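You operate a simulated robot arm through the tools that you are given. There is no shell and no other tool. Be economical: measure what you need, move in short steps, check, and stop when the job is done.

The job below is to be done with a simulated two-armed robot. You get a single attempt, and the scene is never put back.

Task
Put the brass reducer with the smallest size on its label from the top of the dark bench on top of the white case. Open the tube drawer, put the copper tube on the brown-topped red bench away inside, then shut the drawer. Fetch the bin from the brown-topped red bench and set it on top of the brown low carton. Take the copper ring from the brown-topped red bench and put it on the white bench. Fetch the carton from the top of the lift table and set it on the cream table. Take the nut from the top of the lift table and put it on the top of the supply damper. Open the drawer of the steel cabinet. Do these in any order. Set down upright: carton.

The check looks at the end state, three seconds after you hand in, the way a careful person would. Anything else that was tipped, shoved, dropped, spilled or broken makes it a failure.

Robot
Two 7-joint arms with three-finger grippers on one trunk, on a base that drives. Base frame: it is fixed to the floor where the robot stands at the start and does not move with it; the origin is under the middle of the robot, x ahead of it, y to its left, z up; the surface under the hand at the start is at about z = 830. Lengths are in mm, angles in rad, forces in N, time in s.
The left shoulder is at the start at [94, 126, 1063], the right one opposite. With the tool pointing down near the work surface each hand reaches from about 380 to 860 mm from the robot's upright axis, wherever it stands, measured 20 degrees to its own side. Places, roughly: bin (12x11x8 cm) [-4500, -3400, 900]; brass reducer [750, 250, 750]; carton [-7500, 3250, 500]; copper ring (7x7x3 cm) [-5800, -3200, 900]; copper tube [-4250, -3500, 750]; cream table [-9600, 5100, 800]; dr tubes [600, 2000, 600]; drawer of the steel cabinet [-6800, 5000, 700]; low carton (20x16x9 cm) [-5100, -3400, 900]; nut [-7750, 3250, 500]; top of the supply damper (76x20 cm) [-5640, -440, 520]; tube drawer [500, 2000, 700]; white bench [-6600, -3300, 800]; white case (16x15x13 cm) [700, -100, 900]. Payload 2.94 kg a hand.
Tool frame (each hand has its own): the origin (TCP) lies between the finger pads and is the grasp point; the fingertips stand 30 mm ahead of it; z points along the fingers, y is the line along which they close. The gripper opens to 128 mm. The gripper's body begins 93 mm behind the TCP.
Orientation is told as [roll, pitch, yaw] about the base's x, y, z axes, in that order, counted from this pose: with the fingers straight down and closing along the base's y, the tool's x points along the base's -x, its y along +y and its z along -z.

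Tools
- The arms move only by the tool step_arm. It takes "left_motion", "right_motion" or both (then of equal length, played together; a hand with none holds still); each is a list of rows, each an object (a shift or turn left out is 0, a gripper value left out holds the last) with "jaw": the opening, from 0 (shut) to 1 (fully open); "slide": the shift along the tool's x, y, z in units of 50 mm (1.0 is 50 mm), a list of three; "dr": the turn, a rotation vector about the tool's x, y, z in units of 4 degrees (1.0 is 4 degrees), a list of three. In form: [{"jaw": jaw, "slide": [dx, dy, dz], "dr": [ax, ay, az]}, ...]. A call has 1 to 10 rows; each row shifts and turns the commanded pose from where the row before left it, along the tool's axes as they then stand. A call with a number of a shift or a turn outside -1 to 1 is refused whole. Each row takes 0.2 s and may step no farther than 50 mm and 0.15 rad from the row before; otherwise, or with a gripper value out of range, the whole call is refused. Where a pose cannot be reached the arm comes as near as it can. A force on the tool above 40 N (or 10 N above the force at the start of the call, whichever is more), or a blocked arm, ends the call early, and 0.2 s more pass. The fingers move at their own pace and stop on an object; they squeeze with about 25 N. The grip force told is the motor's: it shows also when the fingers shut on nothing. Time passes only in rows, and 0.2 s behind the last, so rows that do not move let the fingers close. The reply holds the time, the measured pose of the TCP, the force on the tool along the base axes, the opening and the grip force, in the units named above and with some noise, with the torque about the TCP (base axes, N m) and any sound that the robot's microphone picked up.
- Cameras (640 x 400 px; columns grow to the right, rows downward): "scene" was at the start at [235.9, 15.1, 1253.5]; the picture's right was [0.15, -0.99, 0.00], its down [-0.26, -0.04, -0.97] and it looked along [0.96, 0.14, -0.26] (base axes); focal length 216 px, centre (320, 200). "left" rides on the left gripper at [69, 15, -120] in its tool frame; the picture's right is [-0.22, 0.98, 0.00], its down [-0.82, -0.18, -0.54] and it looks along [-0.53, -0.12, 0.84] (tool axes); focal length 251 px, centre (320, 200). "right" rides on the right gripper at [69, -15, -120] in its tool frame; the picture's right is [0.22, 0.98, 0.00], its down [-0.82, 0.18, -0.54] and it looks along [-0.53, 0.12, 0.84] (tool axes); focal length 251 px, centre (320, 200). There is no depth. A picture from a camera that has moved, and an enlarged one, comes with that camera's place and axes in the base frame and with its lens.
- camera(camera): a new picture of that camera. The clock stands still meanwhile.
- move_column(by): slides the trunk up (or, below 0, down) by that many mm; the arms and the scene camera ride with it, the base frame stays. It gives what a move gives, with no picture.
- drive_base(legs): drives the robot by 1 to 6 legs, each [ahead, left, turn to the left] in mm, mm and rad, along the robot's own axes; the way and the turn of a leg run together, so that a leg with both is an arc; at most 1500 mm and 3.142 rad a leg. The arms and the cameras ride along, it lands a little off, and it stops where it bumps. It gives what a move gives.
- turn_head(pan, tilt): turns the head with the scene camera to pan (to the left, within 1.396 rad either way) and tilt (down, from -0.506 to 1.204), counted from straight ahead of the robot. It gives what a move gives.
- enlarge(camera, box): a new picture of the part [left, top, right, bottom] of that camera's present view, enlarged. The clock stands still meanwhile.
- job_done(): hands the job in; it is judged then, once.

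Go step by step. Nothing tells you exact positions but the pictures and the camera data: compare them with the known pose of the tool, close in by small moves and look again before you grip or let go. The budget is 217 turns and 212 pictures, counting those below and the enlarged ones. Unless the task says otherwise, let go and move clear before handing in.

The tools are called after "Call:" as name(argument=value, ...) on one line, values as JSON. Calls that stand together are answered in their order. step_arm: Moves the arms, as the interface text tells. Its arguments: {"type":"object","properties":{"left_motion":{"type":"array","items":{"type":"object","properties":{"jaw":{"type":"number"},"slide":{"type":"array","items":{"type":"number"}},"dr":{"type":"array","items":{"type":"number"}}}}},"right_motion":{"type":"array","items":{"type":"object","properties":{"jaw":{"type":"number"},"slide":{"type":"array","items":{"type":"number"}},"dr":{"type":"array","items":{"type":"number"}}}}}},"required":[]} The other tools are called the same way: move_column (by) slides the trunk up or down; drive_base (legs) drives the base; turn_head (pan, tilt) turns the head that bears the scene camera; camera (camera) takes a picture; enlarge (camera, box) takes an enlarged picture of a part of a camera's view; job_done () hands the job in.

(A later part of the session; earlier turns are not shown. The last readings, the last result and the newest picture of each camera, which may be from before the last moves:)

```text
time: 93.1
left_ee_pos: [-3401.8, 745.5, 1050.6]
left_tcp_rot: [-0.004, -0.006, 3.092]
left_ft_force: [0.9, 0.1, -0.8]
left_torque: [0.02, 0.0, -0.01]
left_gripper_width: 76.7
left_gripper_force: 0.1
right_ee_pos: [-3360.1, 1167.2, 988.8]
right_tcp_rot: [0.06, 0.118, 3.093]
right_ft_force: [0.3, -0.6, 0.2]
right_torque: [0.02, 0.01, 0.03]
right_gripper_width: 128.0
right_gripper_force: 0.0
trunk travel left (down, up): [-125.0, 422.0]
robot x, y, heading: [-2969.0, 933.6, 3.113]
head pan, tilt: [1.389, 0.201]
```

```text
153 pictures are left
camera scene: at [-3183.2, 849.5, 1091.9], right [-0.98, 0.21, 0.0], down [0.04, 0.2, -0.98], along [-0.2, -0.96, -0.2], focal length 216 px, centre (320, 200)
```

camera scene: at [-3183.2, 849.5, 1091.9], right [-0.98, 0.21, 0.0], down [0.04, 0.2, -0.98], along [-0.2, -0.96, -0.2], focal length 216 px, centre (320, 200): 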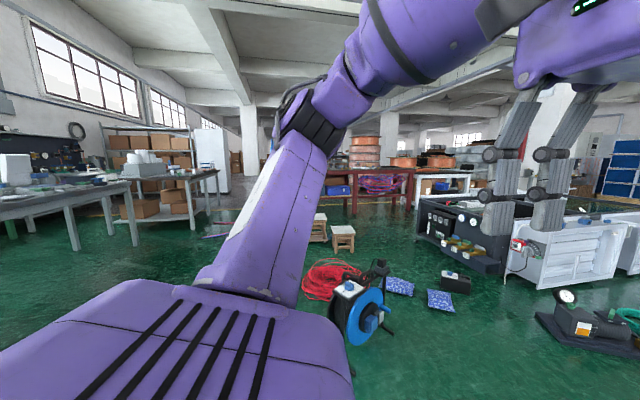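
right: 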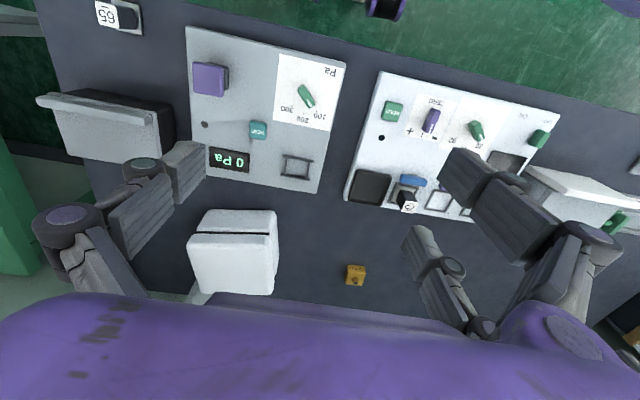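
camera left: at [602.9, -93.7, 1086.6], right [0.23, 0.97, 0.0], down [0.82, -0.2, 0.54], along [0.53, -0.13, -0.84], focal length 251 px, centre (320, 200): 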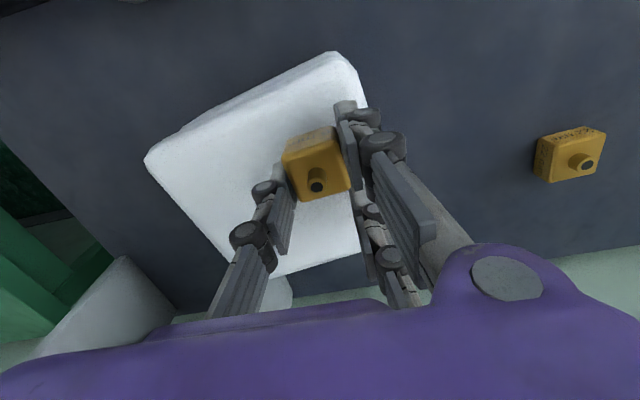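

I see the red bench with a wooden top across the floor, with stools, a reel and hoses between. I'll turn to face -y to see the corridor.

Call:
drive_base(legs=[[0, 0, 1.59]])

Call:
turn_head(pan=0, tilt=0.2)

Call:
camera(camera="scene")

```text
time: 97.3
left_ee_pos: [-2770.3, 507.1, 1051.9]
left_tcp_rot: [-0.004, -0.003, -1.601]
left_ft_force: [0.4, -0.4, 0.0]
left_torque: [0.01, -0.01, -0.01]
left_gripper_width: 76.8
left_gripper_force: 0.1
right_ee_pos: [-3193.3, 538.8, 989.2]
right_tcp_rot: [0.059, 0.121, -1.596]
right_ft_force: [-0.1, 0.4, -0.1]
right_torque: [0.0, 0.01, 0.02]
right_gripper_width: 127.8
right_gripper_force: 0.0
trunk travel left (down, up): [-125.0, 422.0]
robot x, y, heading: [-2970.1, 933.6, -1.572]
head pan, tilt: [1.389, 0.201]
```

```text
time: 98.9
left_ee_pos: [-2770.5, 506.0, 1050.3]
left_tcp_rot: [-0.005, -0.006, -1.6]
left_ft_force: [-0.1, -0.7, -0.1]
left_torque: [-0.01, 0.0, 0.0]
left_gripper_width: 76.7
left_gripper_force: 0.0
right_ee_pos: [-3193.7, 537.5, 989.1]
right_tcp_rot: [0.06, 0.12, -1.597]
right_ft_force: [0.3, 0.3, 1.1]
right_torque: [0.01, -0.03, 0.04]
right_gripper_width: 127.9
right_gripper_force: 0.0
trunk travel left (down, up): [-125.0, 422.0]
robot x, y, heading: [-2971.5, 932.4, -1.572]
head pan, tilt: [0.0, 0.201]
```

```text
152 pictures are left
camera scene: at [-2968.7, 646.5, 1091.9], right [-1.0, 0.0, 0.0], down [0.0, 0.2, -0.98], along [0.0, -0.98, -0.2], focal length 216 px, centre (320, 200)
```

scene: 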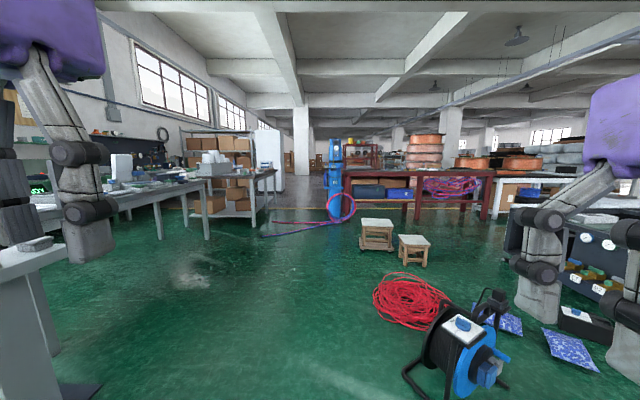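

The red bench front runs along y≈-2950 with a tall blue cylinder at its left end and stools before it. I'll advance down the clear lane and look again.

Call:
drive_base(legs=[[1400, 0, 0], [1300, 0, 0]])

Call:
turn_head(pan=-0.8, tilt=0.3)

Call:
camera(camera="scene")

Call:
turn_head(pan=-0.1, tilt=0.4)

Call:
camera(camera="scene")

```text
time: 112.0
left_ee_pos: [-2818.6, -2207.4, 1050.9]
left_tcp_rot: [-0.004, -0.004, -1.619]
left_ft_force: [-0.4, 0.1, -0.8]
left_torque: [0.01, 0.02, 0.05]
left_gripper_width: 76.6
left_gripper_force: 0.0
right_ee_pos: [-3241.1, -2167.6, 988.5]
right_tcp_rot: [0.06, 0.119, -1.616]
right_ft_force: [-0.4, -0.2, 0.4]
right_torque: [-0.02, 0.0, 0.02]
right_gripper_width: 127.8
right_gripper_force: 0.1
trunk travel left (down, up): [-125.0, 422.0]
robot x, y, heading: [-3013.9, -1775.5, -1.593]
head pan, tilt: [0.0, 0.201]
```

```text
time: 113.2
left_ee_pos: [-2818.1, -2206.8, 1051.1]
left_tcp_rot: [-0.004, -0.005, -1.618]
left_ft_force: [0.0, -0.6, 0.1]
left_torque: [0.0, -0.01, 0.05]
left_gripper_width: 76.6
left_gripper_force: 0.1
right_ee_pos: [-3240.5, -2167.8, 988.4]
right_tcp_rot: [0.059, 0.119, -1.617]
right_ft_force: [0.1, -0.1, 0.2]
right_torque: [0.0, 0.0, 0.02]
right_gripper_width: 128.1
right_gripper_force: 0.1
trunk travel left (down, up): [-125.0, 422.0]
robot x, y, heading: [-3007.5, -1775.8, -1.591]
head pan, tilt: [-0.799, 0.3]
```

```text
151 pictures are left
camera scene: at [-3080.0, -2033.9, 1082.6], right [-0.68, 0.73, 0.0], down [0.22, 0.2, -0.96], along [-0.7, -0.65, -0.3], focal length 216 px, centre (320, 200)
```

scene: 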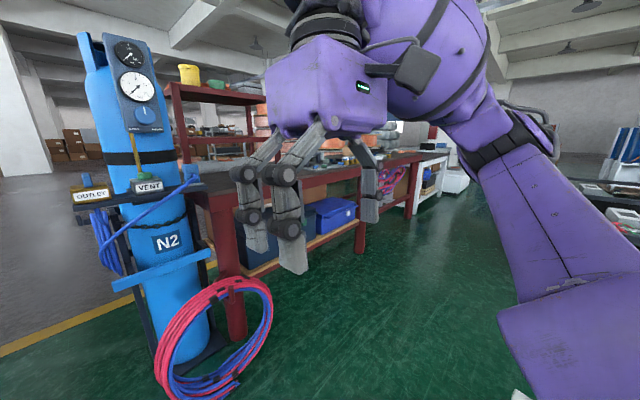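

```text
time: 114.2
left_ee_pos: [-2818.4, -2206.7, 1052.1]
left_tcp_rot: [-0.004, -0.007, -1.618]
left_ft_force: [-1.1, -0.1, 0.2]
left_torque: [0.04, 0.03, 0.0]
left_gripper_width: 76.8
left_gripper_force: 0.1
right_ee_pos: [-3240.4, -2166.7, 990.0]
right_tcp_rot: [0.058, 0.119, -1.617]
right_ft_force: [-0.1, 0.5, -1.0]
right_torque: [0.0, 0.02, 0.0]
right_gripper_width: 128.2
right_gripper_force: 0.0
trunk travel left (down, up): [-125.0, 422.0]
robot x, y, heading: [-3007.7, -1776.6, -1.591]
head pan, tilt: [-0.099, 0.4]
```

```text
150 pictures are left
camera scene: at [-3023.0, -2062.1, 1073.4], right [-0.99, 0.12, 0.0], down [0.05, 0.39, -0.92], along [-0.11, -0.91, -0.39], focal length 216 px, centre (320, 200)
```

scene: 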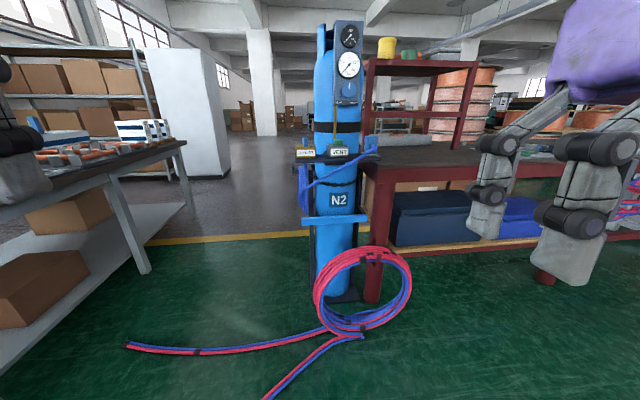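

I'll pass between the stools and the N2 cylinder: forward a bit, turn to face -x, and drive along the bench at y≈-2330.

Call:
drive_base(legs=[[375, 0, 0], [0, 0, -1.55], [300, 180, 0], [900, 0, 0]])

Call:
turn_head(pan=0.7, tilt=0.3)

Call:
camera(camera="scene")

```text
time: 126.6
left_ee_pos: [-4638.6, -2599.5, 1051.1]
left_tcp_rot: [-0.005, -0.007, -3.134]
left_ft_force: [-0.2, 0.1, -0.6]
left_torque: [-0.03, 0.0, 0.04]
left_gripper_width: 76.9
left_gripper_force: 0.1
right_ee_pos: [-4623.0, -2175.6, 988.4]
right_tcp_rot: [0.059, 0.12, -3.129]
right_ft_force: [-0.7, 0.1, 0.2]
right_torque: [-0.01, -0.02, 0.03]
right_gripper_width: 128.1
right_gripper_force: 0.1
trunk travel left (down, up): [-125.0, 422.0]
robot x, y, heading: [-4216.5, -2384.4, -3.1]
head pan, tilt: [-0.099, 0.4]
```

```text
time: 127.7
left_ee_pos: [-4637.8, -2599.3, 1051.4]
left_tcp_rot: [-0.003, -0.006, -3.134]
left_ft_force: [-1.2, -0.6, 0.0]
left_torque: [0.03, 0.0, 0.0]
left_gripper_width: 76.7
left_gripper_force: 0.1
right_ee_pos: [-4622.8, -2175.5, 988.4]
right_tcp_rot: [0.06, 0.118, -3.13]
right_ft_force: [-0.3, 0.1, -0.5]
right_torque: [0.01, 0.0, 0.03]
right_gripper_width: 127.9
right_gripper_force: 0.0
trunk travel left (down, up): [-125.0, 422.0]
robot x, y, heading: [-4219.1, -2387.6, -3.106]
head pan, tilt: [0.7, 0.3]
```

```text
149 pictures are left
camera scene: at [-4482.1, -2452.8, 1082.6], right [-0.67, 0.74, 0.0], down [0.22, 0.2, -0.96], along [-0.71, -0.64, -0.3], focal length 216 px, centre (320, 200)
```

scene: 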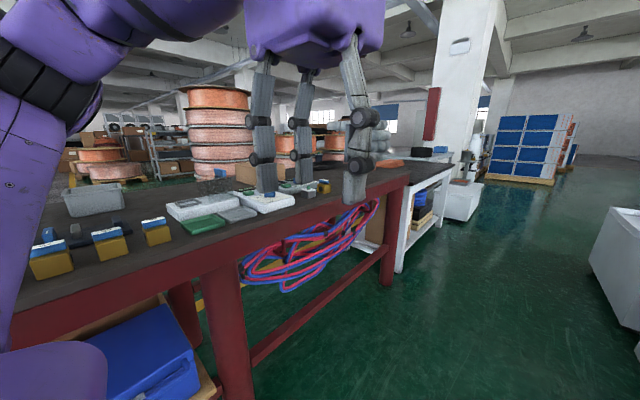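

I'm beside the bench. Turn left to face it and take a look.

Call:
drive_base(legs=[[0, 0, 1.53]])

Call:
turn_head(pan=0.0, tilt=0.45)

Call:
camera(camera="scene")

Call:
turn_head(pan=-0.8, tilt=0.4)

Call:
camera(camera="scene")

```text
time: 131.8
left_ee_pos: [-4018.5, -2813.5, 1051.2]
left_tcp_rot: [-0.006, -0.004, -1.598]
left_ft_force: [-0.6, -0.4, 0.1]
left_torque: [-0.01, 0.04, 0.0]
left_gripper_width: 76.6
left_gripper_force: 0.1
right_ee_pos: [-4443.3, -2780.3, 988.4]
right_tcp_rot: [0.059, 0.119, -1.596]
right_ft_force: [0.1, -0.3, -0.4]
right_torque: [-0.02, 0.02, 0.01]
right_gripper_width: 127.9
right_gripper_force: 0.1
trunk travel left (down, up): [-125.0, 422.0]
robot x, y, heading: [-4220.0, -2385.3, -1.572]
head pan, tilt: [0.7, 0.3]
```

```text
time: 132.9
left_ee_pos: [-4019.5, -2813.4, 1050.7]
left_tcp_rot: [-0.003, -0.006, -1.601]
left_ft_force: [0.3, -0.3, 0.7]
left_torque: [-0.02, 0.06, 0.0]
left_gripper_width: 76.8
left_gripper_force: 0.1
right_ee_pos: [-4442.3, -2781.0, 988.6]
right_tcp_rot: [0.06, 0.118, -1.597]
right_ft_force: [-0.1, -0.5, 0.7]
right_torque: [0.01, -0.01, -0.02]
right_gripper_width: 128.1
right_gripper_force: 0.1
trunk travel left (down, up): [-125.0, 422.0]
robot x, y, heading: [-4217.2, -2384.3, -1.572]
head pan, tilt: [0.0, 0.45]
```

```text
148 pictures are left
camera scene: at [-4217.5, -2671.1, 1068.7], right [-1.0, 0.0, 0.0], down [0.0, 0.44, -0.9], along [0.0, -0.9, -0.44], focal length 216 px, centre (320, 200)
```

scene: 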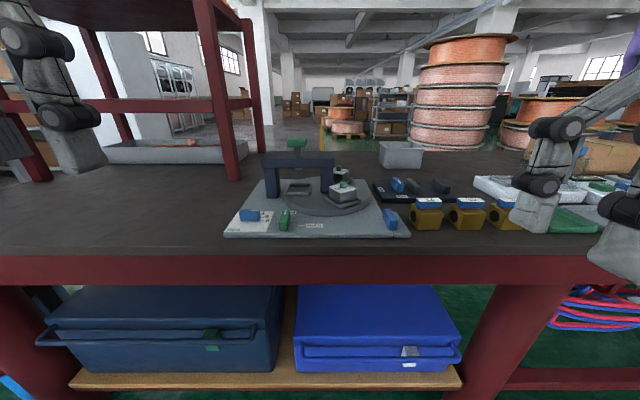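

```text
time: 134.1
left_ee_pos: [-4019.0, -2813.9, 1050.8]
left_tcp_rot: [-0.003, -0.006, -1.6]
left_ft_force: [-0.1, 0.2, 0.5]
left_torque: [-0.01, -0.01, -0.02]
left_gripper_width: 76.5
left_gripper_force: 0.1
right_ee_pos: [-4442.7, -2780.8, 989.2]
right_tcp_rot: [0.059, 0.118, -1.597]
right_ft_force: [-0.5, 0.5, 0.5]
right_torque: [0.0, 0.0, 0.02]
right_gripper_width: 128.1
right_gripper_force: 0.0
trunk travel left (down, up): [-125.0, 422.0]
robot x, y, heading: [-4218.1, -2384.5, -1.571]
head pan, tilt: [-0.799, 0.4]
```

```text
147 pictures are left
camera scene: at [-4283.8, -2643.7, 1073.4], right [-0.7, 0.72, 0.0], down [0.28, 0.27, -0.92], along [-0.66, -0.64, -0.39], focal length 216 px, centre (320, 200)
```

scene: 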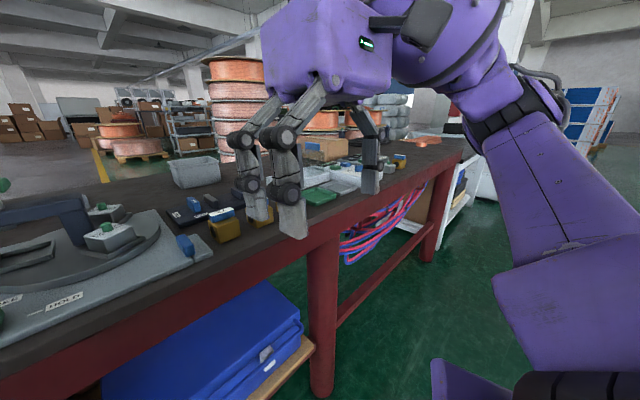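

Call:
turn_head(pan=0.0, tilt=0.45)

Call:
enlarge(camera="scene", box=[220, 120, 420, 250])

Call:
enlarge(camera="scene", box=[60, 120, 260, 250])

Call:
enlarge(camera="scene", box=[360, 120, 640, 250])

```text
time: 135.2
left_ee_pos: [-4019.3, -2813.9, 1051.3]
left_tcp_rot: [-0.004, -0.005, -1.6]
left_ft_force: [0.5, 0.3, -0.1]
left_torque: [0.03, 0.04, 0.01]
left_gripper_width: 76.9
left_gripper_force: 0.1
right_ee_pos: [-4443.0, -2780.9, 990.1]
right_tcp_rot: [0.06, 0.12, -1.597]
right_ft_force: [-0.2, 0.3, 0.3]
right_torque: [-0.01, 0.02, 0.01]
right_gripper_width: 127.9
right_gripper_force: 0.0
trunk travel left (down, up): [-125.0, 422.0]
robot x, y, heading: [-4220.1, -2382.7, -1.576]
head pan, tilt: [0.0, 0.45]
```

```text
3.08 times, centred on (320, 185) of scene
camera zoom: at [-4217.6, -2671.1, 1068.7], right [-1.0, 0.0, 0.0], down [0.0, 0.44, -0.9], along [0.0, -0.9, -0.44], focal length 665 px, centre (320, 246)
```

zoom: 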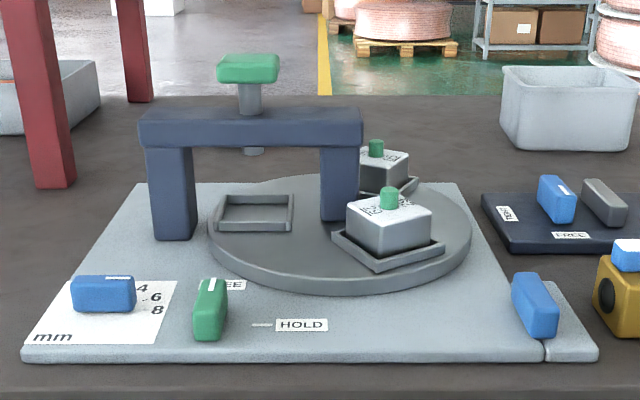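

```text
3.08 times, centred on (160, 185) of scene
camera zoom: at [-4217.6, -2671.1, 1068.7], right [-1.0, 0.0, 0.0], down [0.0, 0.44, -0.9], along [0.0, -0.9, -0.44], focal length 665 px, centre (812, 246)
```

zoom: 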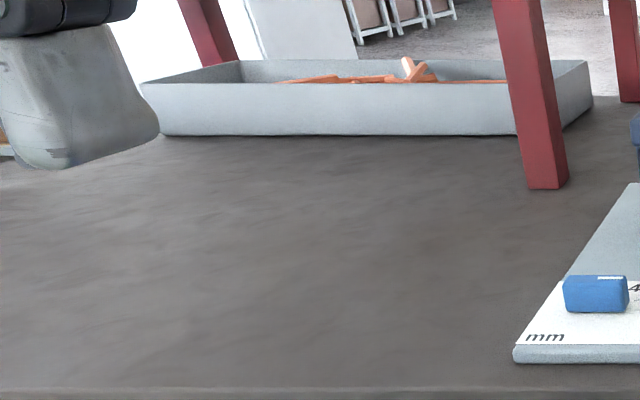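

```text
2.29 times, centred on (500, 185) of scene
camera zoom: at [-4217.6, -2671.1, 1068.7], right [-1.0, 0.0, 0.0], down [0.0, 0.44, -0.9], along [0.0, -0.9, -0.44], focal length 494 px, centre (-91, 234)
```

zoom: 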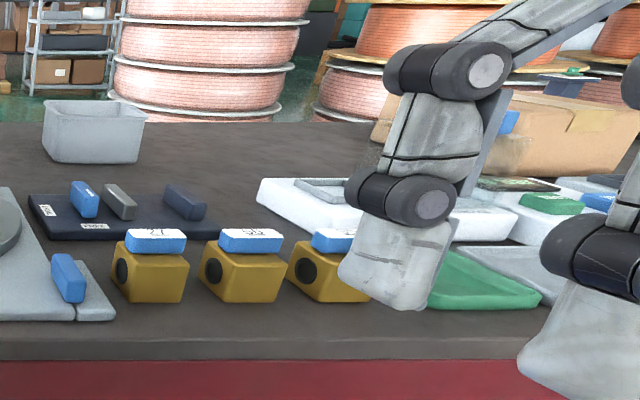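

Tube isn't obvious. Take the hand camera views.

Call:
camera(camera="left")

Call:
camera(camera="right")

```text
143 pictures are left
camera left: at [-4002.0, -2743.5, 1170.3], right [0.97, -0.24, 0.0], down [-0.2, -0.81, 0.55], along [-0.13, -0.53, -0.84], focal length 251 px, centre (320, 200)
```

left: 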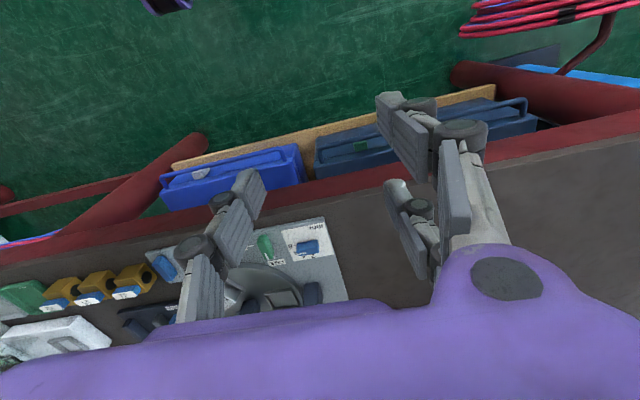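

```text
142 pictures are left
camera right: at [-4463.5, -2724.0, 1115.0], right [0.98, 0.18, 0.08], down [0.13, -0.88, 0.45], along [0.15, -0.43, -0.89], focal length 251 px, centre (320, 200)
```

right: 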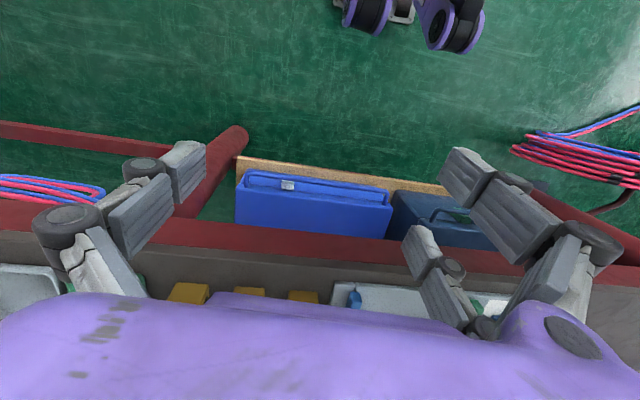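

Raise the trunk for a higher viewpoint.

Call:
move_column(by=350)

Call:
turn_head(pan=0.0, tilt=0.6)

Call:
camera(camera="scene")

```text
time: 138.6
left_ee_pos: [-4019.4, -2812.9, 1400.4]
left_tcp_rot: [-0.004, -0.003, -1.599]
left_ft_force: [-0.1, -0.2, 0.2]
left_torque: [0.06, -0.04, 0.01]
left_gripper_width: 76.9
left_gripper_force: 0.0
right_ee_pos: [-4442.0, -2782.1, 1338.1]
right_tcp_rot: [0.06, 0.121, -1.598]
right_ft_force: [-0.4, -1.0, -0.2]
right_torque: [0.02, 0.01, 0.01]
right_gripper_width: 128.0
right_gripper_force: 0.0
trunk travel left (down, up): [-475.0, 72.0]
robot x, y, heading: [-4213.1, -2382.8, -1.576]
head pan, tilt: [0.0, 0.45]
```

```text
time: 139.3
left_ee_pos: [-4019.0, -2811.5, 1401.2]
left_tcp_rot: [-0.003, -0.004, -1.6]
left_ft_force: [0.4, -0.2, -0.1]
left_torque: [0.03, 0.03, -0.03]
left_gripper_width: 76.7
left_gripper_force: 0.0
right_ee_pos: [-4443.1, -2781.5, 1338.6]
right_tcp_rot: [0.058, 0.119, -1.599]
right_ft_force: [-0.5, -0.5, 0.7]
right_torque: [0.04, -0.04, 0.01]
right_gripper_width: 127.9
right_gripper_force: 0.2
trunk travel left (down, up): [-475.0, 72.0]
robot x, y, heading: [-4214.9, -2383.7, -1.575]
head pan, tilt: [0.0, 0.6]
```

```text
141 pictures are left
camera scene: at [-4217.3, -2547.5, 1432.3], right [-1.0, 0.0, 0.0], down [0.0, 0.56, -0.83], along [0.0, -0.83, -0.56], focal length 216 px, centre (320, 200)
```

scene: 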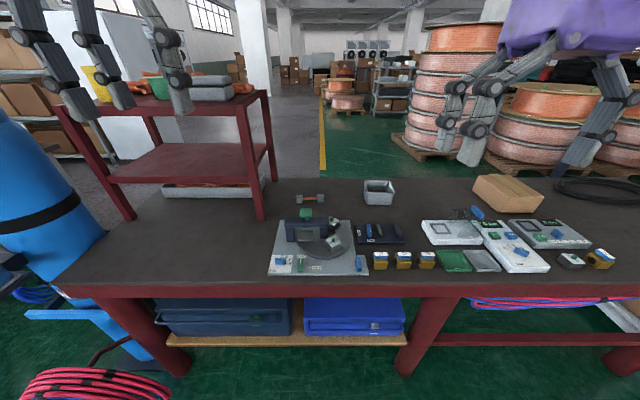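

Call:
enlarge(camera="scene", box=[260, 165, 440, 280])

Call:
enlarge(camera="scene", box=[420, 160, 640, 280])

```text
3.48 times, centred on (350, 222) of scene
camera zoom: at [-4217.3, -2547.5, 1432.3], right [-1.0, 0.0, 0.0], down [0.0, 0.56, -0.83], along [0.0, -0.83, -0.56], focal length 751 px, centre (216, 122)
```

zoom: 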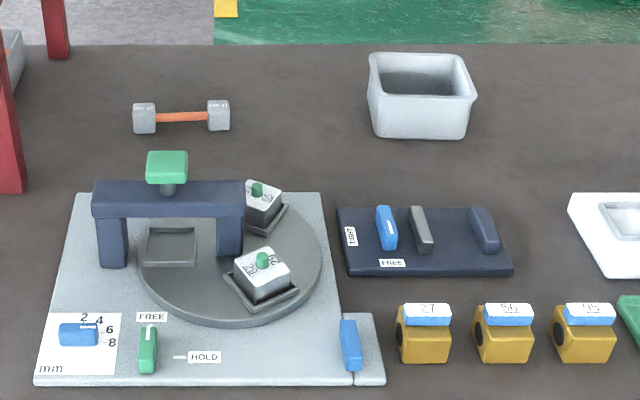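

```text
2.91 times, centred on (530, 220) of scene
camera zoom: at [-4217.3, -2547.5, 1432.3], right [-1.0, 0.0, 0.0], down [0.0, 0.56, -0.83], along [0.0, -0.83, -0.56], focal length 628 px, centre (-291, 142)
```

zoom: 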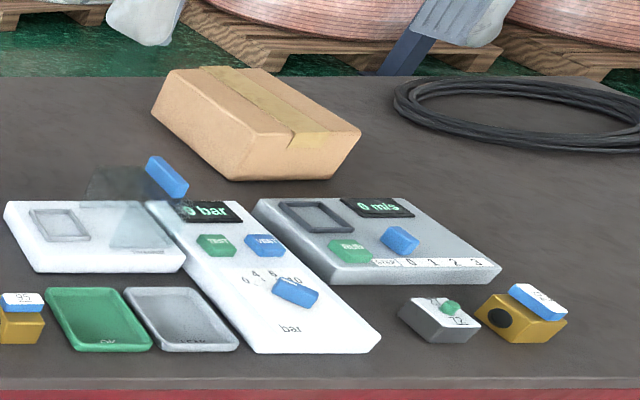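

I see the copper tube with grey end blocks at about (-4170, -3378), the bin at (-4489, -3415) and the low carton at (-5041, -3361); bench top z≈860. Next I'll lower the trunk and move closer for the bin with the right hand.

Call:
move_column(by=-250)

Call:
drive_base(legs=[[250, -130, 0]])

Call:
turn_head(pan=-0.25, tilt=0.55)

Call:
camera(camera="scene")

Call:
camera(camera="right")

```text
time: 141.9
left_ee_pos: [-4019.6, -2812.6, 1151.9]
left_tcp_rot: [-0.004, -0.008, -1.6]
left_ft_force: [0.1, 0.2, -0.9]
left_torque: [0.04, 0.0, 0.0]
left_gripper_width: 76.6
left_gripper_force: 0.0
right_ee_pos: [-4442.8, -2780.2, 1089.4]
right_tcp_rot: [0.058, 0.12, -1.598]
right_ft_force: [0.2, 0.6, 0.0]
right_torque: [-0.02, 0.01, -0.01]
right_gripper_width: 128.1
right_gripper_force: 0.0
trunk travel left (down, up): [-225.0, 322.0]
robot x, y, heading: [-4216.2, -2383.2, -1.573]
head pan, tilt: [0.0, 0.6]
```

```text
time: 143.8
left_ee_pos: [-4145.9, -3060.9, 1150.7]
left_tcp_rot: [-0.004, -0.005, -1.594]
left_ft_force: [0.0, -0.1, -0.7]
left_torque: [0.01, -0.02, -0.03]
left_gripper_width: 76.7
left_gripper_force: 0.1
right_ee_pos: [-4569.9, -3032.7, 1088.8]
right_tcp_rot: [0.059, 0.118, -1.587]
right_ft_force: [-0.3, -0.2, 0.3]
right_torque: [0.02, -0.04, 0.03]
right_gripper_width: 128.2
right_gripper_force: 0.0
trunk travel left (down, up): [-225.0, 322.0]
robot x, y, heading: [-4352.8, -2634.6, -1.567]
head pan, tilt: [0.0, 0.6]
```

```text
time: 144.6
left_ee_pos: [-4146.5, -3060.6, 1151.5]
left_tcp_rot: [-0.003, -0.005, -1.593]
left_ft_force: [0.4, -0.6, 0.8]
left_torque: [0.02, 0.0, -0.04]
left_gripper_width: 77.1
left_gripper_force: 0.1
right_ee_pos: [-4569.9, -3032.0, 1088.6]
right_tcp_rot: [0.06, 0.119, -1.587]
right_ft_force: [1.3, -0.8, -0.1]
right_torque: [0.03, 0.02, 0.0]
right_gripper_width: 128.1
right_gripper_force: 0.1
trunk travel left (down, up): [-225.0, 322.0]
robot x, y, heading: [-4350.1, -2636.6, -1.564]
head pan, tilt: [-0.25, 0.55]
```

```text
138 pictures are left
camera scene: at [-4368.2, -2877.4, 1174.8], right [-0.97, 0.24, 0.0], down [0.13, 0.51, -0.85], along [-0.21, -0.83, -0.52], focal length 216 px, centre (320, 200)
```

scene: 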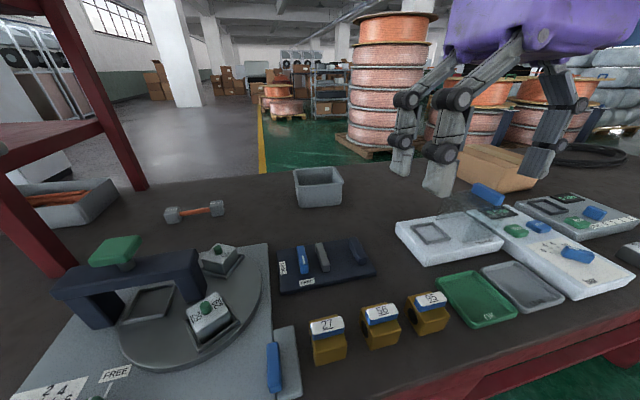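

```text
137 pictures are left
camera right: at [-4591.3, -2975.4, 1215.1], right [0.98, 0.19, 0.08], down [0.13, -0.88, 0.45], along [0.16, -0.43, -0.89], focal length 251 px, centre (320, 200)
```

right: 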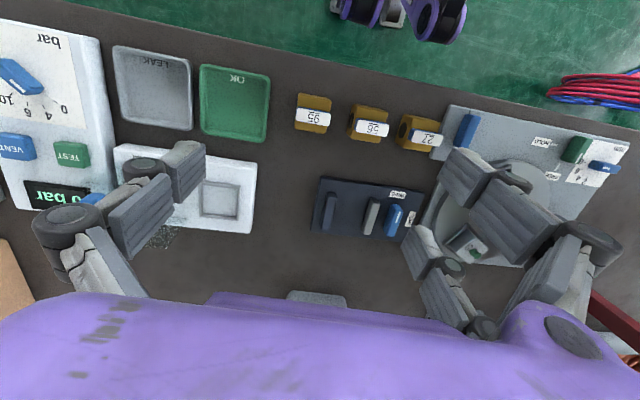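

I'll straighten the right hand, and move the base closer and slightly left so the bin is within right-hand reach.

Call:
step_arm(right_motion=[{"dr": [0.43, -0.85, 0]}, {"dr": [0.43, -0.85, 0]}])

Call:
drive_base(legs=[[115, 80, 0]])

Call:
step_arm(right_motion=[{"slide": [-0.9, 0.2, 0]}, {"slide": [-0.9, 0.2, 0]}, {"slide": [-0.9, 0.2, 0]}, {"slide": [-0.9, 0.2, 0.3]}])

Call:
camera(camera="right")

```text
time: 145.2
left_ee_pos: [-4147.1, -3061.1, 1150.3]
left_tcp_rot: [-0.002, -0.006, -1.594]
left_ft_force: [-0.2, -0.4, 0.7]
left_torque: [0.0, 0.02, 0.0]
left_gripper_width: 76.8
left_gripper_force: 0.0
right_ee_pos: [-4569.4, -3031.7, 1087.6]
right_tcp_rot: [-0.003, 0.001, -1.592]
right_ft_force: [0.2, 0.2, -0.4]
right_torque: [-0.02, -0.01, -0.01]
right_gripper_width: 128.0
right_gripper_force: 0.0
trunk travel left (down, up): [-225.0, 322.0]
robot x, y, heading: [-4345.8, -2637.8, -1.563]
head pan, tilt: [-0.25, 0.55]
```

```text
time: 146.6
left_ee_pos: [-4066.2, -3174.3, 1149.0]
left_tcp_rot: [-0.002, -0.005, -1.594]
left_ft_force: [-0.1, 0.1, -0.1]
left_torque: [0.02, 0.0, 0.01]
left_gripper_width: 76.8
left_gripper_force: 0.1
right_ee_pos: [-4488.9, -3146.2, 1088.5]
right_tcp_rot: [0.0, 0.0, -1.593]
right_ft_force: [-0.5, -1.0, 0.4]
right_torque: [0.01, 0.03, -0.01]
right_gripper_width: 128.0
right_gripper_force: 0.1
trunk travel left (down, up): [-225.0, 322.0]
robot x, y, heading: [-4270.8, -2748.3, -1.567]
head pan, tilt: [-0.25, 0.55]
```

```text
time: 147.6
left_ee_pos: [-4067.4, -3176.1, 1150.9]
left_tcp_rot: [-0.002, -0.003, -1.593]
left_ft_force: [-0.9, -0.1, 0.5]
left_torque: [0.07, 0.0, 0.02]
left_gripper_width: 76.9
left_gripper_force: 0.2
right_ee_pos: [-4453.5, -3329.4, 1069.4]
right_tcp_rot: [0.0, 0.001, -1.593]
right_ft_force: [-0.4, -0.4, -0.3]
right_torque: [0.07, 0.0, -0.02]
right_gripper_width: 128.3
right_gripper_force: 0.1
trunk travel left (down, up): [-225.0, 322.0]
robot x, y, heading: [-4265.3, -2744.1, -1.564]
head pan, tilt: [-0.25, 0.55]
```

```text
136 pictures are left
camera right: at [-4467.1, -3257.9, 1189.5], right [0.98, 0.19, 0.0], down [0.16, -0.83, 0.54], along [0.1, -0.53, -0.84], focal length 251 px, centre (320, 200)
```

right: 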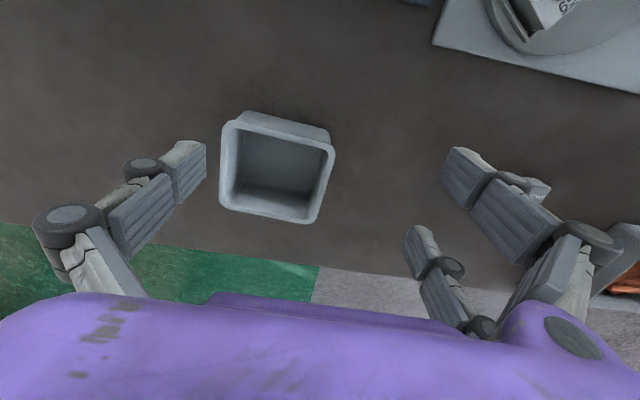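

The bin's left wall is at x≈-4437, y≈-3397. I'll pinch that wall: position over it with a narrower opening.

Call:
step_arm(right_motion=[{"slide": [-0.7, 0.17, 0.3], "jaw": 0.4}, {"slide": [-0.66, 0.17, 0.5], "jaw": 0.4}, {"slide": [0, 0, 0.7]}, {"slide": [0, 0, 0]}])

Call:
camera(camera="right")

Call:
enlarge(camera="scene", box=[240, 80, 460, 230])

```text
time: 148.6
left_ee_pos: [-4066.2, -3174.5, 1151.6]
left_tcp_rot: [-0.004, -0.006, -1.592]
left_ft_force: [0.1, -0.8, 0.2]
left_torque: [-0.01, 0.0, 0.06]
left_gripper_width: 76.7
left_gripper_force: 0.1
right_ee_pos: [-4436.6, -3394.4, 995.8]
right_tcp_rot: [-0.004, -0.001, -1.592]
right_ft_force: [-0.3, 0.1, 0.0]
right_torque: [-0.01, -0.02, 0.0]
right_gripper_width: 51.2
right_gripper_force: 0.0
trunk travel left (down, up): [-225.0, 322.0]
robot x, y, heading: [-4266.6, -2749.5, -1.57]
head pan, tilt: [-0.25, 0.55]
```

```text
135 pictures are left
camera right: at [-4450.4, -3323.2, 1115.4], right [0.98, 0.19, 0.0], down [0.16, -0.83, 0.54], along [0.1, -0.53, -0.84], focal length 251 px, centre (320, 200)
```

right: 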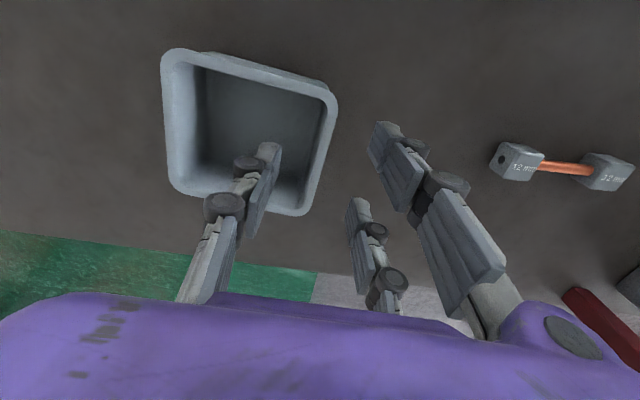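

```text
2.67 times, centred on (350, 155) of scene
camera zoom: at [-4287.7, -2991.0, 1174.9], right [-0.97, 0.24, 0.0], down [0.13, 0.51, -0.85], along [-0.21, -0.83, -0.52], focal length 576 px, centre (240, 320)
```

zoom: 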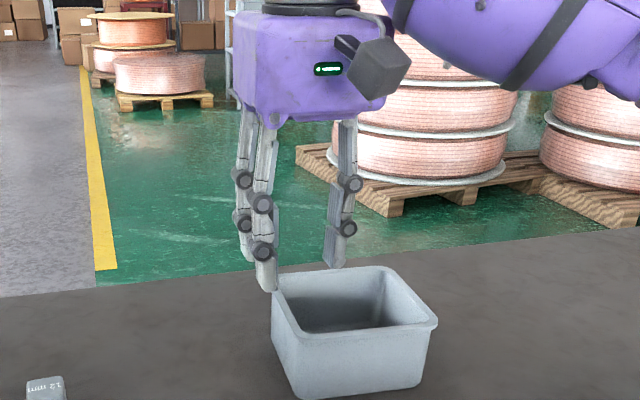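

Fingers straddle the wall. Descend.

Call:
step_arm(right_motion=[{"slide": [0, 0, 0.5]}, {"slide": [0, 0, 0.4]}, {"slide": [0, 0, 0.2]}, {"slide": [0, 0, 0.1]}, {"slide": [0, 0, 0]}])

Call:
camera(camera="right")

Call:
enlarge(camera="scene", box=[240, 80, 460, 230])

```text
time: 149.8
left_ee_pos: [-4065.3, -3174.8, 1151.0]
left_tcp_rot: [-0.004, -0.006, -1.593]
left_ft_force: [0.8, -0.1, -0.2]
left_torque: [-0.02, -0.01, -0.03]
left_gripper_width: 76.9
left_gripper_force: 0.1
right_ee_pos: [-4438.9, -3394.1, 939.0]
right_tcp_rot: [-0.002, 0.002, -1.592]
right_ft_force: [-0.3, 0.3, -0.6]
right_torque: [0.02, -0.02, -0.01]
right_gripper_width: 51.4
right_gripper_force: 0.0
trunk travel left (down, up): [-225.0, 322.0]
robot x, y, heading: [-4268.1, -2749.6, -1.568]
head pan, tilt: [-0.25, 0.55]
```

```text
133 pictures are left
camera right: at [-4452.0, -3322.7, 1058.4], right [0.98, 0.19, 0.0], down [0.16, -0.83, 0.54], along [0.1, -0.53, -0.84], focal length 251 px, centre (320, 200)
```

right: 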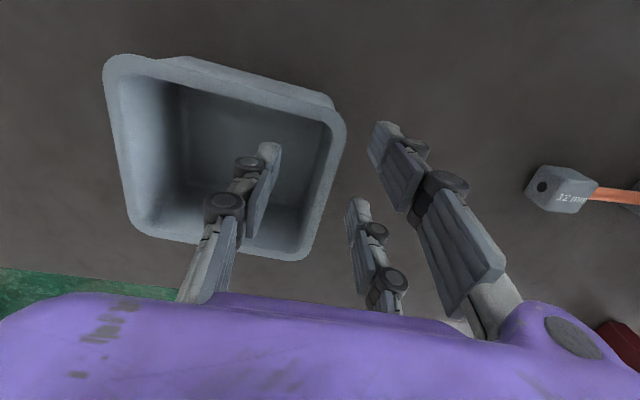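

```text
2.67 times, centred on (350, 155) of scene
camera zoom: at [-4288.0, -2991.1, 1174.8], right [-0.97, 0.24, 0.0], down [0.13, 0.51, -0.85], along [-0.21, -0.83, -0.52], focal length 576 px, centre (240, 320)
```

zoom: 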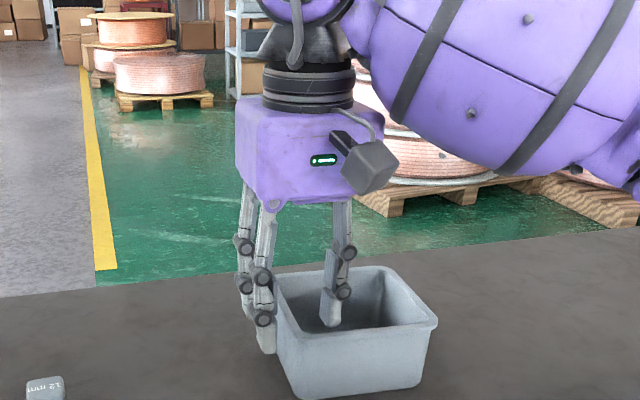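

Call:
step_arm(right_motion=[{"slide": [0, 0, 0.14]}, {"jaw": 0.2}, {"jaw": 0.0}, {"jaw": 0}, {"jaw": 0}, {"jaw": 0}])

Call:
camera(camera="right")

```text
time: 151.2
left_ee_pos: [-4066.3, -3173.7, 1151.0]
left_tcp_rot: [-0.004, -0.006, -1.594]
left_ft_force: [-0.2, -0.4, 0.6]
left_torque: [0.01, 0.0, -0.02]
left_gripper_width: 76.9
left_gripper_force: 0.0
right_ee_pos: [-4438.6, -3394.4, 932.3]
right_tcp_rot: [-0.002, -0.001, -1.592]
right_ft_force: [0.7, -0.8, -0.5]
right_torque: [-0.03, -0.02, -0.01]
right_gripper_width: 6.1
right_gripper_force: 24.7
trunk travel left (down, up): [-225.0, 322.0]
robot x, y, heading: [-4268.1, -2746.4, -1.566]
head pan, tilt: [-0.25, 0.55]
```

```text
131 pictures are left
camera right: at [-4451.9, -3322.9, 1051.2], right [0.98, 0.19, 0.0], down [0.16, -0.83, 0.54], along [0.1, -0.53, -0.84], focal length 251 px, centre (320, 200)
```

right: 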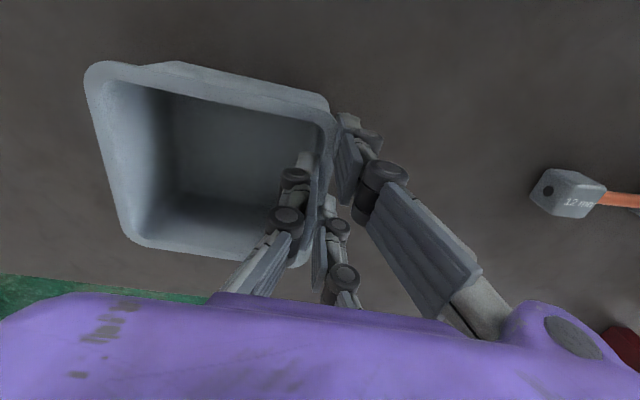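

Gripped the wall (6 mm). Lift slowly.

Call:
step_arm(right_motion=[{"slide": [0, 0, -0.3]}, {"slide": [0, 0, -0.6]}, {"slide": [0.3, 0, -0.8]}, {"slide": [0.5, 0, -0.8]}, {"slide": [0.5, 0, -0.6]}, {}])

Call:
turn_head(pan=-0.5, tilt=0.55)

Call:
camera(camera="scene")

```text
time: 152.6
left_ee_pos: [-4066.4, -3175.4, 1150.5]
left_tcp_rot: [-0.005, -0.005, -1.593]
left_ft_force: [0.2, -0.3, -0.3]
left_torque: [0.01, -0.02, 0.01]
left_gripper_width: 76.8
left_gripper_force: 0.0
right_ee_pos: [-4437.0, -3329.7, 1087.0]
right_tcp_rot: [-0.001, 0.001, -1.594]
right_ft_force: [0.6, 0.7, -1.5]
right_torque: [0.09, -0.05, -0.02]
right_gripper_width: 6.0
right_gripper_force: 24.9
trunk travel left (down, up): [-225.0, 322.0]
robot x, y, heading: [-4272.8, -2748.2, -1.566]
head pan, tilt: [-0.25, 0.55]
```

```text
time: 153.4
left_ee_pos: [-4066.7, -3175.1, 1150.4]
left_tcp_rot: [-0.004, -0.007, -1.595]
left_ft_force: [0.4, -0.3, 0.6]
left_torque: [0.02, 0.03, -0.01]
left_gripper_width: 76.6
left_gripper_force: 0.0
right_ee_pos: [-4436.3, -3329.5, 1086.9]
right_tcp_rot: [-0.002, -0.001, -1.592]
right_ft_force: [0.4, -1.4, -0.8]
right_torque: [0.01, -0.05, -0.01]
right_gripper_width: 6.2
right_gripper_force: 25.1
trunk travel left (down, up): [-225.0, 322.0]
robot x, y, heading: [-4269.8, -2747.7, -1.564]
head pan, tilt: [-0.499, 0.55]
```

```text
130 pictures are left
camera scene: at [-4308.9, -2983.1, 1174.8], right [-0.88, 0.47, 0.0], down [0.25, 0.46, -0.85], along [-0.4, -0.75, -0.52], focal length 216 px, centre (320, 200)
```

scene: 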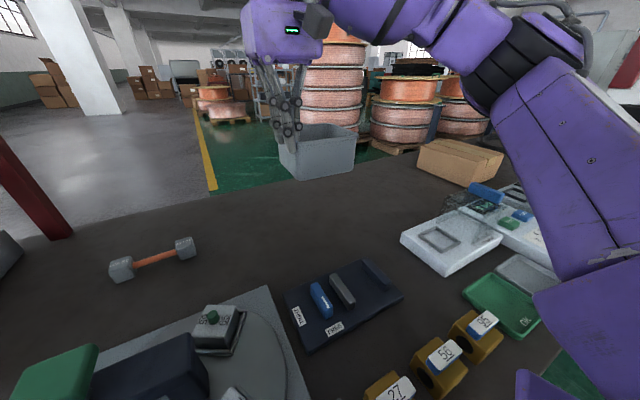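

The bin is level in the grip. Back off, strafe right 550 mm, and look at the carton.

Call:
drive_base(legs=[[-120, 0, 0], [0, -545, 0], [100, 0, 0]])

Call:
camera(camera="right")

Call:
turn_head(pan=-0.2, tilt=0.5)

Call:
camera(camera="scene")

```text
time: 160.3
left_ee_pos: [-4610.3, -3151.6, 1152.3]
left_tcp_rot: [-0.003, -0.007, -1.59]
left_ft_force: [0.6, 0.5, 0.6]
left_torque: [0.0, -0.05, -0.01]
left_gripper_width: 76.8
left_gripper_force: 0.0
right_ee_pos: [-4980.2, -3307.5, 1086.6]
right_tcp_rot: [-0.001, 0.001, -1.589]
right_ft_force: [0.1, 0.5, -1.3]
right_torque: [0.03, -0.1, 0.0]
right_gripper_width: 6.2
right_gripper_force: 25.1
trunk travel left (down, up): [-225.0, 322.0]
robot x, y, heading: [-4813.8, -2726.6, -1.56]
head pan, tilt: [-0.499, 0.55]
stopped in leg 3: the robot was blocked; the commanded pose is now the measured one
```

```text
129 pictures are left
camera right: at [-4994.4, -3236.1, 1206.6], right [0.98, 0.2, 0.0], down [0.16, -0.83, 0.54], along [0.1, -0.53, -0.84], focal length 251 px, centre (320, 200)
```

right: 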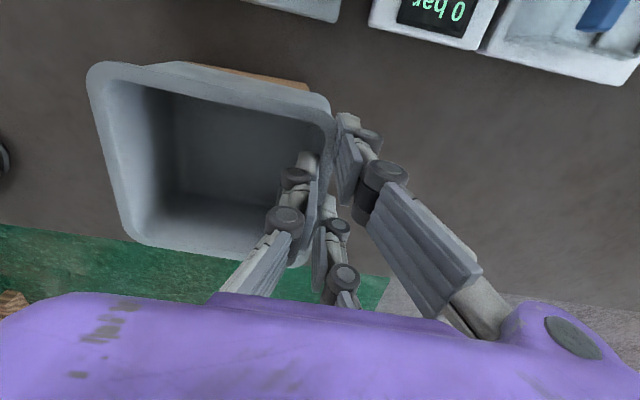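

```text
time: 161.1
left_ee_pos: [-4610.5, -3151.7, 1151.1]
left_tcp_rot: [-0.002, -0.004, -1.591]
left_ft_force: [0.3, -0.1, 1.0]
left_torque: [0.0, -0.01, 0.02]
left_gripper_width: 76.8
left_gripper_force: 0.1
right_ee_pos: [-4980.0, -3308.0, 1086.3]
right_tcp_rot: [-0.001, 0.002, -1.591]
right_ft_force: [0.0, 0.3, -1.6]
right_torque: [0.01, -0.09, -0.02]
right_gripper_width: 6.3
right_gripper_force: 25.1
trunk travel left (down, up): [-225.0, 322.0]
robot x, y, heading: [-4814.5, -2724.8, -1.566]
head pan, tilt: [-0.201, 0.499]
```

```text
128 pictures are left
camera scene: at [-4828.4, -2970.8, 1179.3], right [-0.98, 0.19, 0.0], down [0.09, 0.47, -0.88], along [-0.17, -0.86, -0.48], focal length 216 px, centre (320, 200)
```

scene: 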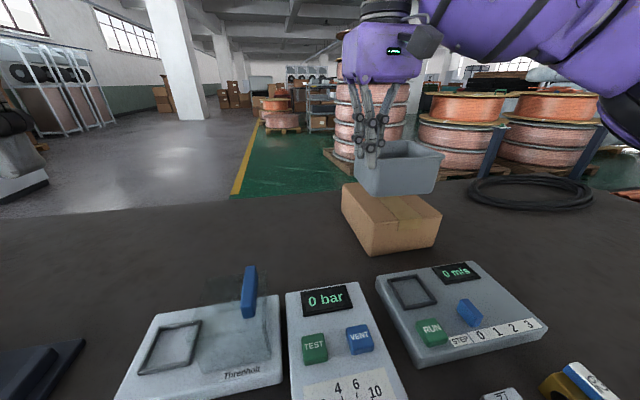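

Carton top centre ≈ (-5062, -3352). Move bin over it and lower near contact (expected TCP z≈1022).

Call:
step_arm(right_motion=[{"slide": [-0.5, -0.24, 0]}, {"slide": [-0.5, -0.24, 0]}, {"slide": [0, 0, 0.5]}, {"slide": [0, 0, 0.4]}, {}])

Call:
camera(camera="scene")

Call:
enlarge(camera="scene", box=[320, 80, 480, 260])

```text
time: 162.3
left_ee_pos: [-4610.4, -3151.0, 1150.5]
left_tcp_rot: [-0.004, -0.005, -1.588]
left_ft_force: [0.3, 0.7, 0.5]
left_torque: [0.0, 0.03, -0.04]
left_gripper_width: 76.9
left_gripper_force: 0.1
right_ee_pos: [-5003.7, -3355.3, 1042.6]
right_tcp_rot: [-0.002, 0.0, -1.592]
right_ft_force: [0.8, -0.5, -0.9]
right_torque: [0.02, -0.04, -0.02]
right_gripper_width: 6.0
right_gripper_force: 24.5
trunk travel left (down, up): [-225.0, 322.0]
robot x, y, heading: [-4811.5, -2727.8, -1.563]
head pan, tilt: [-0.201, 0.499]
```

```text
127 pictures are left
camera scene: at [-4828.2, -2970.2, 1179.4], right [-0.98, 0.19, 0.0], down [0.09, 0.47, -0.88], along [-0.17, -0.86, -0.48], focal length 216 px, centre (320, 200)
```

scene: 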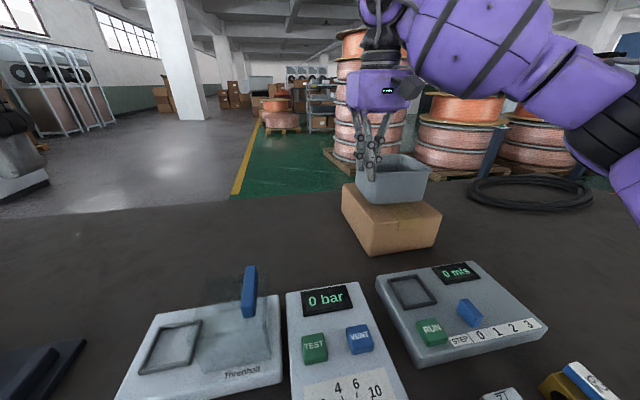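

```text
2.22 times, centred on (400, 170) of scene
camera zoom: at [-4828.2, -2970.2, 1179.4], right [-0.98, 0.19, 0.0], down [0.09, 0.47, -0.88], along [-0.17, -0.86, -0.48], focal length 480 px, centre (142, 267)
```

zoom: 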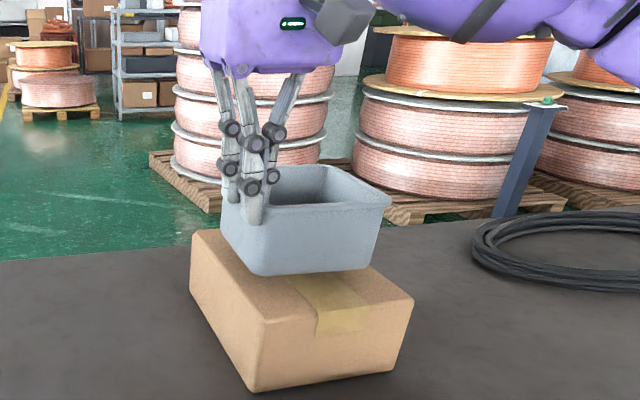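

Well centred. Lower to contact.

Call:
step_arm(right_motion=[{"slide": [0, 0, 0.2]}, {"slide": [0, 0, 0.1]}, {"slide": [0, 0, 0.06]}, {"slide": [0, 0, 0.06]}, {}])

Call:
enlarge(camera="scene", box=[320, 80, 480, 260])

```text
time: 163.5
left_ee_pos: [-4610.3, -3152.0, 1152.8]
left_tcp_rot: [-0.003, -0.006, -1.59]
left_ft_force: [-0.2, 0.1, 0.4]
left_torque: [0.01, 0.01, 0.01]
left_gripper_width: 77.0
left_gripper_force: 0.0
right_ee_pos: [-5005.4, -3355.8, 1020.8]
right_tcp_rot: [-0.001, 0.0, -1.591]
right_ft_force: [0.2, -1.0, -0.5]
right_torque: [-0.04, -0.02, 0.02]
right_gripper_width: 6.2
right_gripper_force: 25.0
trunk travel left (down, up): [-225.0, 322.0]
robot x, y, heading: [-4810.7, -2724.9, -1.563]
head pan, tilt: [-0.201, 0.499]
```

```text
2.22 times, centred on (400, 170) of scene
camera zoom: at [-4828.3, -2970.4, 1179.4], right [-0.98, 0.19, 0.0], down [0.09, 0.47, -0.88], along [-0.17, -0.86, -0.48], focal length 480 px, centre (142, 267)
```

zoom: 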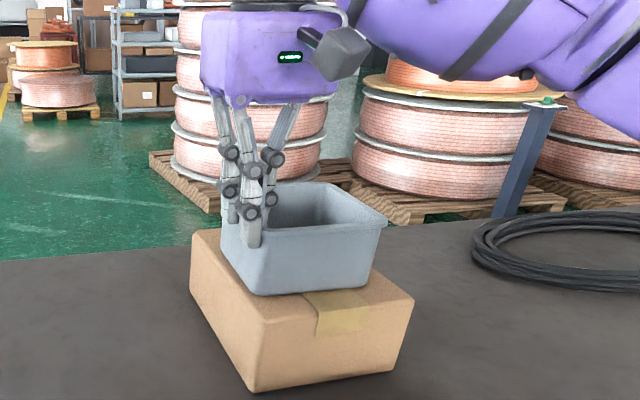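

Call:
step_arm(right_motion=[{"slide": [0, 0, 0.06]}, {"slide": [0, 0, 0.04]}, {}])

```text
time: 164.3
left_ee_pos: [-4609.3, -3149.5, 1151.9]
left_tcp_rot: [-0.004, -0.006, -1.59]
left_ft_force: [-0.2, 0.2, -0.7]
left_torque: [-0.02, 0.0, 0.01]
left_gripper_width: 76.8
left_gripper_force: 0.0
right_ee_pos: [-5005.3, -3355.4, 1016.4]
right_tcp_rot: [-0.001, -0.003, -1.592]
right_ft_force: [-3.0, -3.7, 25.6]
right_torque: [-0.41, 0.05, 0.49]
right_gripper_width: 5.9
right_gripper_force: 25.2
trunk travel left (down, up): [-225.0, 322.0]
robot x, y, heading: [-4813.5, -2726.6, -1.558]
head pan, tilt: [-0.201, 0.499]
```

Contact. Open and rise.

Call:
step_arm(right_motion=[{"slide": [0, 0, -0.04], "jaw": 0.1}, {"jaw": 0.3}, {"jaw": 0.4}, {"slide": [0, 0, -0.5]}, {"slide": [0, 0, -0.9]}, {"slide": [0.5, 0, -0.7]}])

Call:
camera(camera="scene")

```text
time: 165.7
left_ee_pos: [-4610.4, -3149.7, 1151.0]
left_tcp_rot: [-0.003, -0.007, -1.588]
left_ft_force: [0.0, 1.1, -0.3]
left_torque: [-0.06, 0.0, -0.02]
left_gripper_width: 76.8
left_gripper_force: 0.1
right_ee_pos: [-5004.6, -3330.2, 1124.6]
right_tcp_rot: [-0.001, 0.0, -1.592]
right_ft_force: [0.3, 0.2, -0.3]
right_torque: [-0.04, 0.0, 0.01]
right_gripper_width: 51.0
right_gripper_force: 0.0
trunk travel left (down, up): [-225.0, 322.0]
robot x, y, heading: [-4814.7, -2721.0, -1.566]
head pan, tilt: [-0.201, 0.499]
```

```text
124 pictures are left
camera scene: at [-4828.2, -2968.4, 1179.9], right [-0.98, 0.19, 0.0], down [0.09, 0.47, -0.88], along [-0.17, -0.86, -0.48], focal length 216 px, centre (320, 200)
```

scene: 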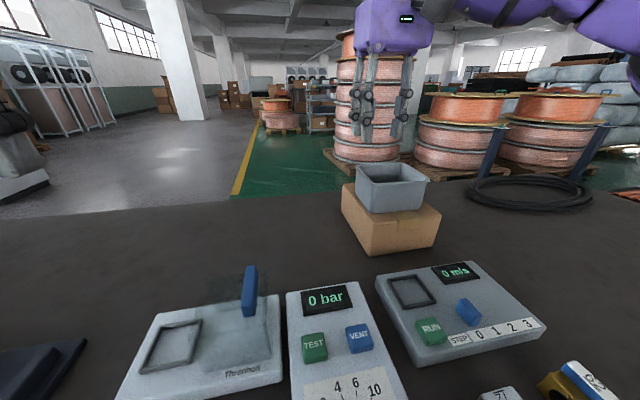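

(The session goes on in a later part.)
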